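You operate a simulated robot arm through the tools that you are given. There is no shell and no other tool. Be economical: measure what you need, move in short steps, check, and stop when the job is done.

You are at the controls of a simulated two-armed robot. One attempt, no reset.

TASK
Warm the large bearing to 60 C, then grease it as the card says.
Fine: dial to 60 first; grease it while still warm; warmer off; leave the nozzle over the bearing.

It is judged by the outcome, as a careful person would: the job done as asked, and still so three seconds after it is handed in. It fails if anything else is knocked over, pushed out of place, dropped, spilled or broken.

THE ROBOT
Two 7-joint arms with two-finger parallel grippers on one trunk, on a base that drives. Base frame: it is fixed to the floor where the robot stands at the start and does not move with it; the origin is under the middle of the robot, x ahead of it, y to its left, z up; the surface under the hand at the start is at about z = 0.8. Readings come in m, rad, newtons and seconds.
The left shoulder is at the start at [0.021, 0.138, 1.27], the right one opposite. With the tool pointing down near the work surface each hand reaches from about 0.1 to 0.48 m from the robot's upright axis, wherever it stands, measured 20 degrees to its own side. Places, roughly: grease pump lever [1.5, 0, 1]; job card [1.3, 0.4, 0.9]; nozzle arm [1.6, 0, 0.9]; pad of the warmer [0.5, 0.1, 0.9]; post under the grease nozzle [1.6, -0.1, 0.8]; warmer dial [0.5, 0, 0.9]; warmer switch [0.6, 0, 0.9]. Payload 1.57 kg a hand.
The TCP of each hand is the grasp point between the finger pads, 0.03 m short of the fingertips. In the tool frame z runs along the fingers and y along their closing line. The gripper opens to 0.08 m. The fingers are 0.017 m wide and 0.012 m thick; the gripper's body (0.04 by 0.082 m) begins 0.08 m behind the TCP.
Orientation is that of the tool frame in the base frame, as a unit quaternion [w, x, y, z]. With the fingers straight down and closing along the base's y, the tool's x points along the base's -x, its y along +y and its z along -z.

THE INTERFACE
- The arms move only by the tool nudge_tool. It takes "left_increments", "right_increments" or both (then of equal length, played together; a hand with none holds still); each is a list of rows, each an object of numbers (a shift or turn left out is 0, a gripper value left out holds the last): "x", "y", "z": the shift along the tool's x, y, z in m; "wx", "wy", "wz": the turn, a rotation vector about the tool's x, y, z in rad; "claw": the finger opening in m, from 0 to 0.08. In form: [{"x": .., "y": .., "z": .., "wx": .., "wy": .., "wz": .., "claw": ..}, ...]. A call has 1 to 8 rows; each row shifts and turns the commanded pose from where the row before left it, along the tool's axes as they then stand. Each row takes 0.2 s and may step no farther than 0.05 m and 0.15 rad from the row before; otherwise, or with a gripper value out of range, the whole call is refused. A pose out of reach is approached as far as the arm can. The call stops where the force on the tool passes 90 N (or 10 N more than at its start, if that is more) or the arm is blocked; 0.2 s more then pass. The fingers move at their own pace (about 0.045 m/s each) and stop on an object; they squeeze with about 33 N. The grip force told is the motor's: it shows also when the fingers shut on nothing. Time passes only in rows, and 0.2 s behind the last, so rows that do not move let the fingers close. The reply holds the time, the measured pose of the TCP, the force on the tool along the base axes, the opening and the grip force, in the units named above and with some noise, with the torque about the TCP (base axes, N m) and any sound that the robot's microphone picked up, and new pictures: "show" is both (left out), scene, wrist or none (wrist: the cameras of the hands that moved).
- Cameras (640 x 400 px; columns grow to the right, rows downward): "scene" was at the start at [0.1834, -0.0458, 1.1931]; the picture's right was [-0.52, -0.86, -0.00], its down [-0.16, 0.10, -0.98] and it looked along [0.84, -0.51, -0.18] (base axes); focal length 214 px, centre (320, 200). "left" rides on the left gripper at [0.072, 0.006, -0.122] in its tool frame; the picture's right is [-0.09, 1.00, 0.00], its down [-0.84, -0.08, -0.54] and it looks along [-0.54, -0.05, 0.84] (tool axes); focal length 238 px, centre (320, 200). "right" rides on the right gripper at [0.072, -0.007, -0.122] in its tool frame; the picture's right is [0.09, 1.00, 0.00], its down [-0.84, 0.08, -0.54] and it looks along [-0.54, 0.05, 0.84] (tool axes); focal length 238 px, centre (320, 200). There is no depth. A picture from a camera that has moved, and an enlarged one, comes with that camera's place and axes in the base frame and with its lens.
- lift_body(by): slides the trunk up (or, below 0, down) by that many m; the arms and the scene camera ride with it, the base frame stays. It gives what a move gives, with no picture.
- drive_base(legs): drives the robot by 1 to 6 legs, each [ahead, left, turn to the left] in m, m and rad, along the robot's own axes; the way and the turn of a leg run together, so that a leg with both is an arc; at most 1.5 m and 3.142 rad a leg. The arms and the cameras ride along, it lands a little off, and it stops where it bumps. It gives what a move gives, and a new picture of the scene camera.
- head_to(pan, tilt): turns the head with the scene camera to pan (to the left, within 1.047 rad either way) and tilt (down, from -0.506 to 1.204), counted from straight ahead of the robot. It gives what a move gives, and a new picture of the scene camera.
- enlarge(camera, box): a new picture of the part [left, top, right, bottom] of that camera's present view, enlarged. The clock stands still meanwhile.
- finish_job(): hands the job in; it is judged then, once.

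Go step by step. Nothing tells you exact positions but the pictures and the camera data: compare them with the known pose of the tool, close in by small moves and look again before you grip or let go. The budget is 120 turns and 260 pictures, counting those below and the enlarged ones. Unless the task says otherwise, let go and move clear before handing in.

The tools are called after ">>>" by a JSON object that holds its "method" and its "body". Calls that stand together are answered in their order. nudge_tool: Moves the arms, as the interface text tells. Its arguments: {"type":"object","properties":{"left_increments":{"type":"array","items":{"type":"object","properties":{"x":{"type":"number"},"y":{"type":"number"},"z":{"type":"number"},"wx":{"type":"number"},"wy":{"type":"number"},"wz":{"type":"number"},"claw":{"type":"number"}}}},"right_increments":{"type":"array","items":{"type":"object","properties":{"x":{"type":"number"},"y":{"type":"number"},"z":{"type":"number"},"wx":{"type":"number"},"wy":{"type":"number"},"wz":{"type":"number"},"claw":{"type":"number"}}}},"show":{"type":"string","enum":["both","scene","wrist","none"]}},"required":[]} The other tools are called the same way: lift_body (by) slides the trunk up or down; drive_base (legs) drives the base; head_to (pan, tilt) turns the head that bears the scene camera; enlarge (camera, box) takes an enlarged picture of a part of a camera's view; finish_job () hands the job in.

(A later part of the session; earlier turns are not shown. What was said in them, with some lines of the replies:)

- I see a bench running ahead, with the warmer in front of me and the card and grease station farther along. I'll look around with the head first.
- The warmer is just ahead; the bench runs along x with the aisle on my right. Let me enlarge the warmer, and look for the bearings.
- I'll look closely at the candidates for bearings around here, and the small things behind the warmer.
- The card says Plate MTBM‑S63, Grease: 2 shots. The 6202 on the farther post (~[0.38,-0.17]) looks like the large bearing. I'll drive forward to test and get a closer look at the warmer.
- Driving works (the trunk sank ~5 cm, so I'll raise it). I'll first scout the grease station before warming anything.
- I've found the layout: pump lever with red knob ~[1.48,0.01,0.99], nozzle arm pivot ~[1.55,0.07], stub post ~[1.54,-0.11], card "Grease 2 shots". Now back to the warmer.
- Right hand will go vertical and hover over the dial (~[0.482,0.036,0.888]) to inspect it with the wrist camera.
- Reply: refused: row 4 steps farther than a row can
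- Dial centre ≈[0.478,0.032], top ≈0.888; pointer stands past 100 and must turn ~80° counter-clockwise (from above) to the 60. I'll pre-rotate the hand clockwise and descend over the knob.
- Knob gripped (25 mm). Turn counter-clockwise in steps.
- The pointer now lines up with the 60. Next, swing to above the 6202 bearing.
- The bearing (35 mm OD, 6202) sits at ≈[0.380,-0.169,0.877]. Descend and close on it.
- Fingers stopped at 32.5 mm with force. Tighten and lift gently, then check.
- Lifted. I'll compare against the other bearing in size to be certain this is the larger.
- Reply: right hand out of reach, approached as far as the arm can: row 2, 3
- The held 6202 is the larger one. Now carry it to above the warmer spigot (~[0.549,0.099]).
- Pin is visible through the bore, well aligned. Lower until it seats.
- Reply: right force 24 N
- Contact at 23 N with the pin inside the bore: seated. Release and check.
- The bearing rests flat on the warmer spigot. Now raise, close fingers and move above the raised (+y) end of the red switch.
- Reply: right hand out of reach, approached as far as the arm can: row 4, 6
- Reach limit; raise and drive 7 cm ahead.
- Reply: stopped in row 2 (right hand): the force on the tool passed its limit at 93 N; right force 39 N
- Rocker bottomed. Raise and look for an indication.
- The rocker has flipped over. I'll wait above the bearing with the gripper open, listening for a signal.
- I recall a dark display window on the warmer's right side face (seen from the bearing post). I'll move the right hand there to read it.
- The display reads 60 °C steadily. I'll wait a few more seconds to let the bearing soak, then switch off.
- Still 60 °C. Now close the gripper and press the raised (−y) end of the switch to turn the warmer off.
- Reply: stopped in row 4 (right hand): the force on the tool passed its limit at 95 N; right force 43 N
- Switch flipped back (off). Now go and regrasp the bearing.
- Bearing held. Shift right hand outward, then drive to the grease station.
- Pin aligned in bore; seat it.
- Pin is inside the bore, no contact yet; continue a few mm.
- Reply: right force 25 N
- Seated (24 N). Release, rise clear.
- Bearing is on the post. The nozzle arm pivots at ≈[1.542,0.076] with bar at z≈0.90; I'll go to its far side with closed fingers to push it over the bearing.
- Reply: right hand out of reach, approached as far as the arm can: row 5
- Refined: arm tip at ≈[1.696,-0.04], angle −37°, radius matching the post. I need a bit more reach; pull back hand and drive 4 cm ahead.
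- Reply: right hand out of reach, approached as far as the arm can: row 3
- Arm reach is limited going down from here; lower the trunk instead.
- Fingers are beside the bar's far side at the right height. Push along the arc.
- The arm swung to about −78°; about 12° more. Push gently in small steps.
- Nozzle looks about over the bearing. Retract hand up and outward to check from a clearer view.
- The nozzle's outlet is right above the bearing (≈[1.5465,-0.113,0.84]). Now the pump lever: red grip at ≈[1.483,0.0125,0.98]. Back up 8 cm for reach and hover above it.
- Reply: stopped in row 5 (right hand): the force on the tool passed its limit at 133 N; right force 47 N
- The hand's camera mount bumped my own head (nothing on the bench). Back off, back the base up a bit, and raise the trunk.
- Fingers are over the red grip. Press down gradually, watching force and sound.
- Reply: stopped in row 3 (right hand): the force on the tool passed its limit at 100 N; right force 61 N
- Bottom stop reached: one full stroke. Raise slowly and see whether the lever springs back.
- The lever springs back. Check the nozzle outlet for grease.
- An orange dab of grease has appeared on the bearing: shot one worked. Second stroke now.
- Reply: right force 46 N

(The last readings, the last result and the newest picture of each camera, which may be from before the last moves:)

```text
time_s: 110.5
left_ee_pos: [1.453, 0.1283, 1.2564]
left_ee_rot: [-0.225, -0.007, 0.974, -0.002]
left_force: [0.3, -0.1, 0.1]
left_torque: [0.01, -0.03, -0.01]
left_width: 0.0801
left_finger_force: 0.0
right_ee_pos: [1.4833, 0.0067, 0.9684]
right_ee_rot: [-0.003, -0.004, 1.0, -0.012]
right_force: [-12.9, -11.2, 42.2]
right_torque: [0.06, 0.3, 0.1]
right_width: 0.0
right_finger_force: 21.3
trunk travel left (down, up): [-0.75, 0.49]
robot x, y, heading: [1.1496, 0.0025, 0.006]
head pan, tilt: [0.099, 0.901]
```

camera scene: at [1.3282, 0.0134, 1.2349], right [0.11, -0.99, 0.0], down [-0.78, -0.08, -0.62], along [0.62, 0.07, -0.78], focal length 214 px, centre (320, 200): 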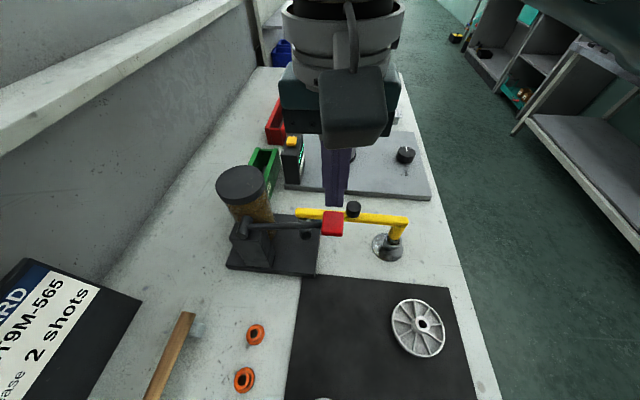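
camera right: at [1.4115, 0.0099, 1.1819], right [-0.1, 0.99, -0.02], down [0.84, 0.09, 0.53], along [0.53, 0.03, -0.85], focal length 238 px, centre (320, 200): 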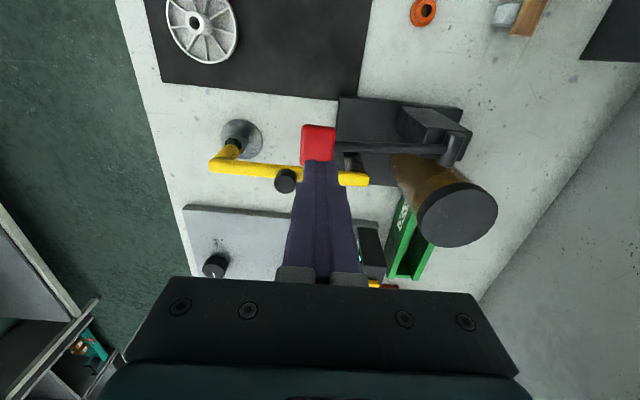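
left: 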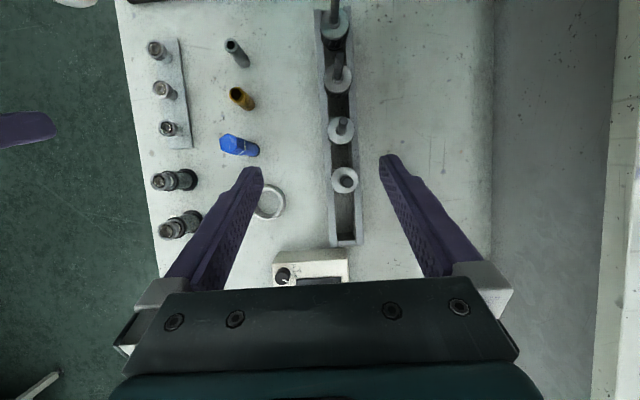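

Full stroke again (same depth, 42 N at the stop). Raise clear and check.

>>> {"method": "nudge_tool", "body": {"right_increments": [{"z": -0.01}, {"z": -0.02}, {"z": -0.025}, {"z": -0.03}, {"z": -0.04}, {"y": -0.04}, {"y": -0.045}, {"y": -0.045}], "show": "both"}}

>>> {"method": "enlarge", "body": {"camera": "scene", "box": [370, 210, 430, 265]}}

>>> {"method": "enlarge", "body": {"camera": "right", "box": [240, 90, 400, 210]}}

```text
time_s: 112.3
left_ee_pos: [1.4537, 0.1307, 1.2559]
left_ee_rot: [-0.225, -0.008, 0.974, -0.002]
left_force: [-0.2, 0.7, -0.4]
left_torque: [0.02, 0.01, -0.01]
left_width: 0.0802
left_finger_force: 0.2
right_ee_pos: [1.4857, -0.119, 1.0929]
right_ee_rot: [-0.004, -0.002, 1.0, -0.012]
right_force: [-0.6, -0.9, -0.3]
right_torque: [-0.02, 0.01, 0.01]
right_width: 0.0002
right_finger_force: 20.8
trunk travel left (down, up): [-0.75, 0.49]
robot x, y, heading: [1.1474, 0.0034, 0.009]
head pan, tilt: [0.099, 0.901]
camera scene: at [1.3278, 0.0131, 1.2349], right [0.1, -0.99, 0.0], down [-0.78, -0.08, -0.62], along [0.62, 0.07, -0.78], focal length 214 px, centre (320, 200)
camera right: at [1.4124, -0.1238, 1.2141], right [-0.1, 0.99, -0.02], down [0.84, 0.09, 0.53], along [0.53, 0.03, -0.85], focal length 238 px, centre (320, 200)
```

scene: 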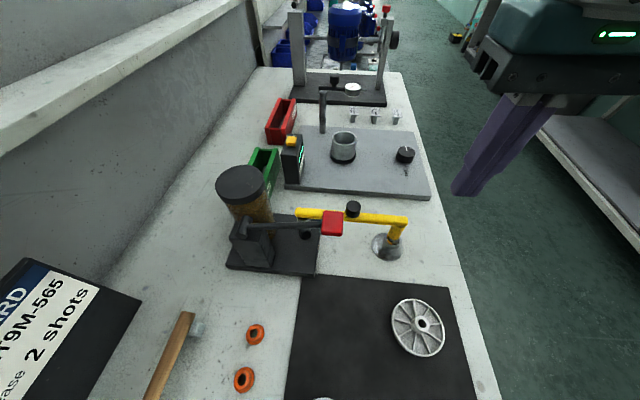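
right: 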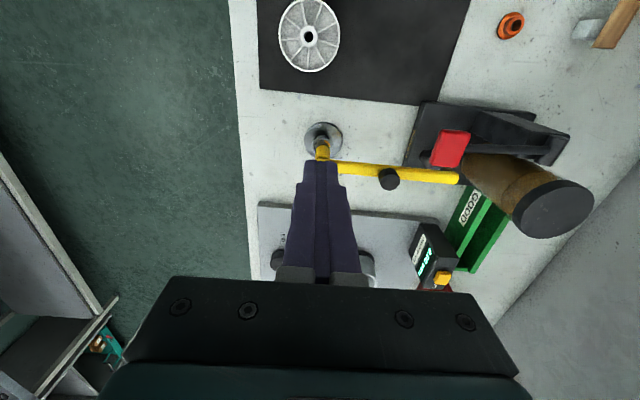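

```text
7.27 times, centred on (400, 238) of scene
camera zoom: at [1.3278, 0.0131, 1.2349], right [0.1, -0.99, 0.0], down [-0.78, -0.08, -0.62], along [0.62, 0.07, -0.78], focal length 1560 px, centre (-262, -73)
```

zoom: 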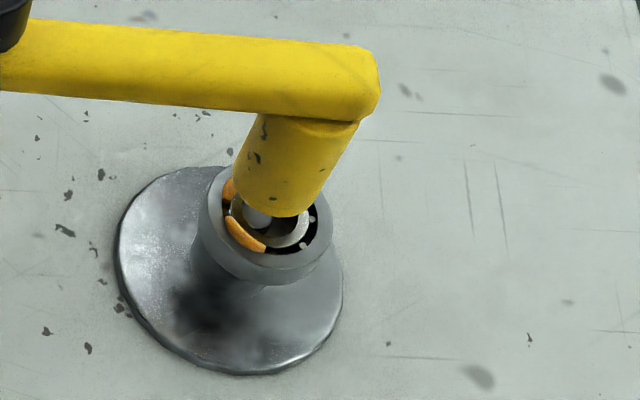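

```text
3.33 times, centred on (320, 150) of right
camera zoom: at [1.4124, -0.1238, 1.2141], right [-0.1, 0.99, -0.02], down [0.84, 0.09, 0.53], along [0.53, 0.03, -0.85], focal length 794 px, centre (320, 367)
```

zoom: 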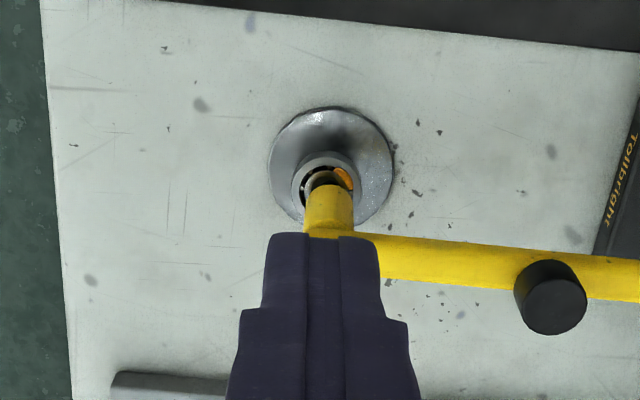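

Two dabs of grease are on the warm bearing. The nozzle is still over it, the lever is back up, the warmer switch is off and both hands are clear.

>>> {"method": "finish_job", "body": {}}

```text
The job is handed in.
```

I warmed the 6202, the larger of the two bearings on the labelled posts, with the dial set to 60 first. The display read 60 °C. I greased it with two pump strokes, as the card says, about 35 seconds after taking it off the pad.

The nozzle is still over the bearing. I pressed the warmer switch back to its starting position, but didn't go back to check the display had gone dark. At one point my right hand bumped my own head, but nothing on the bench was touched.
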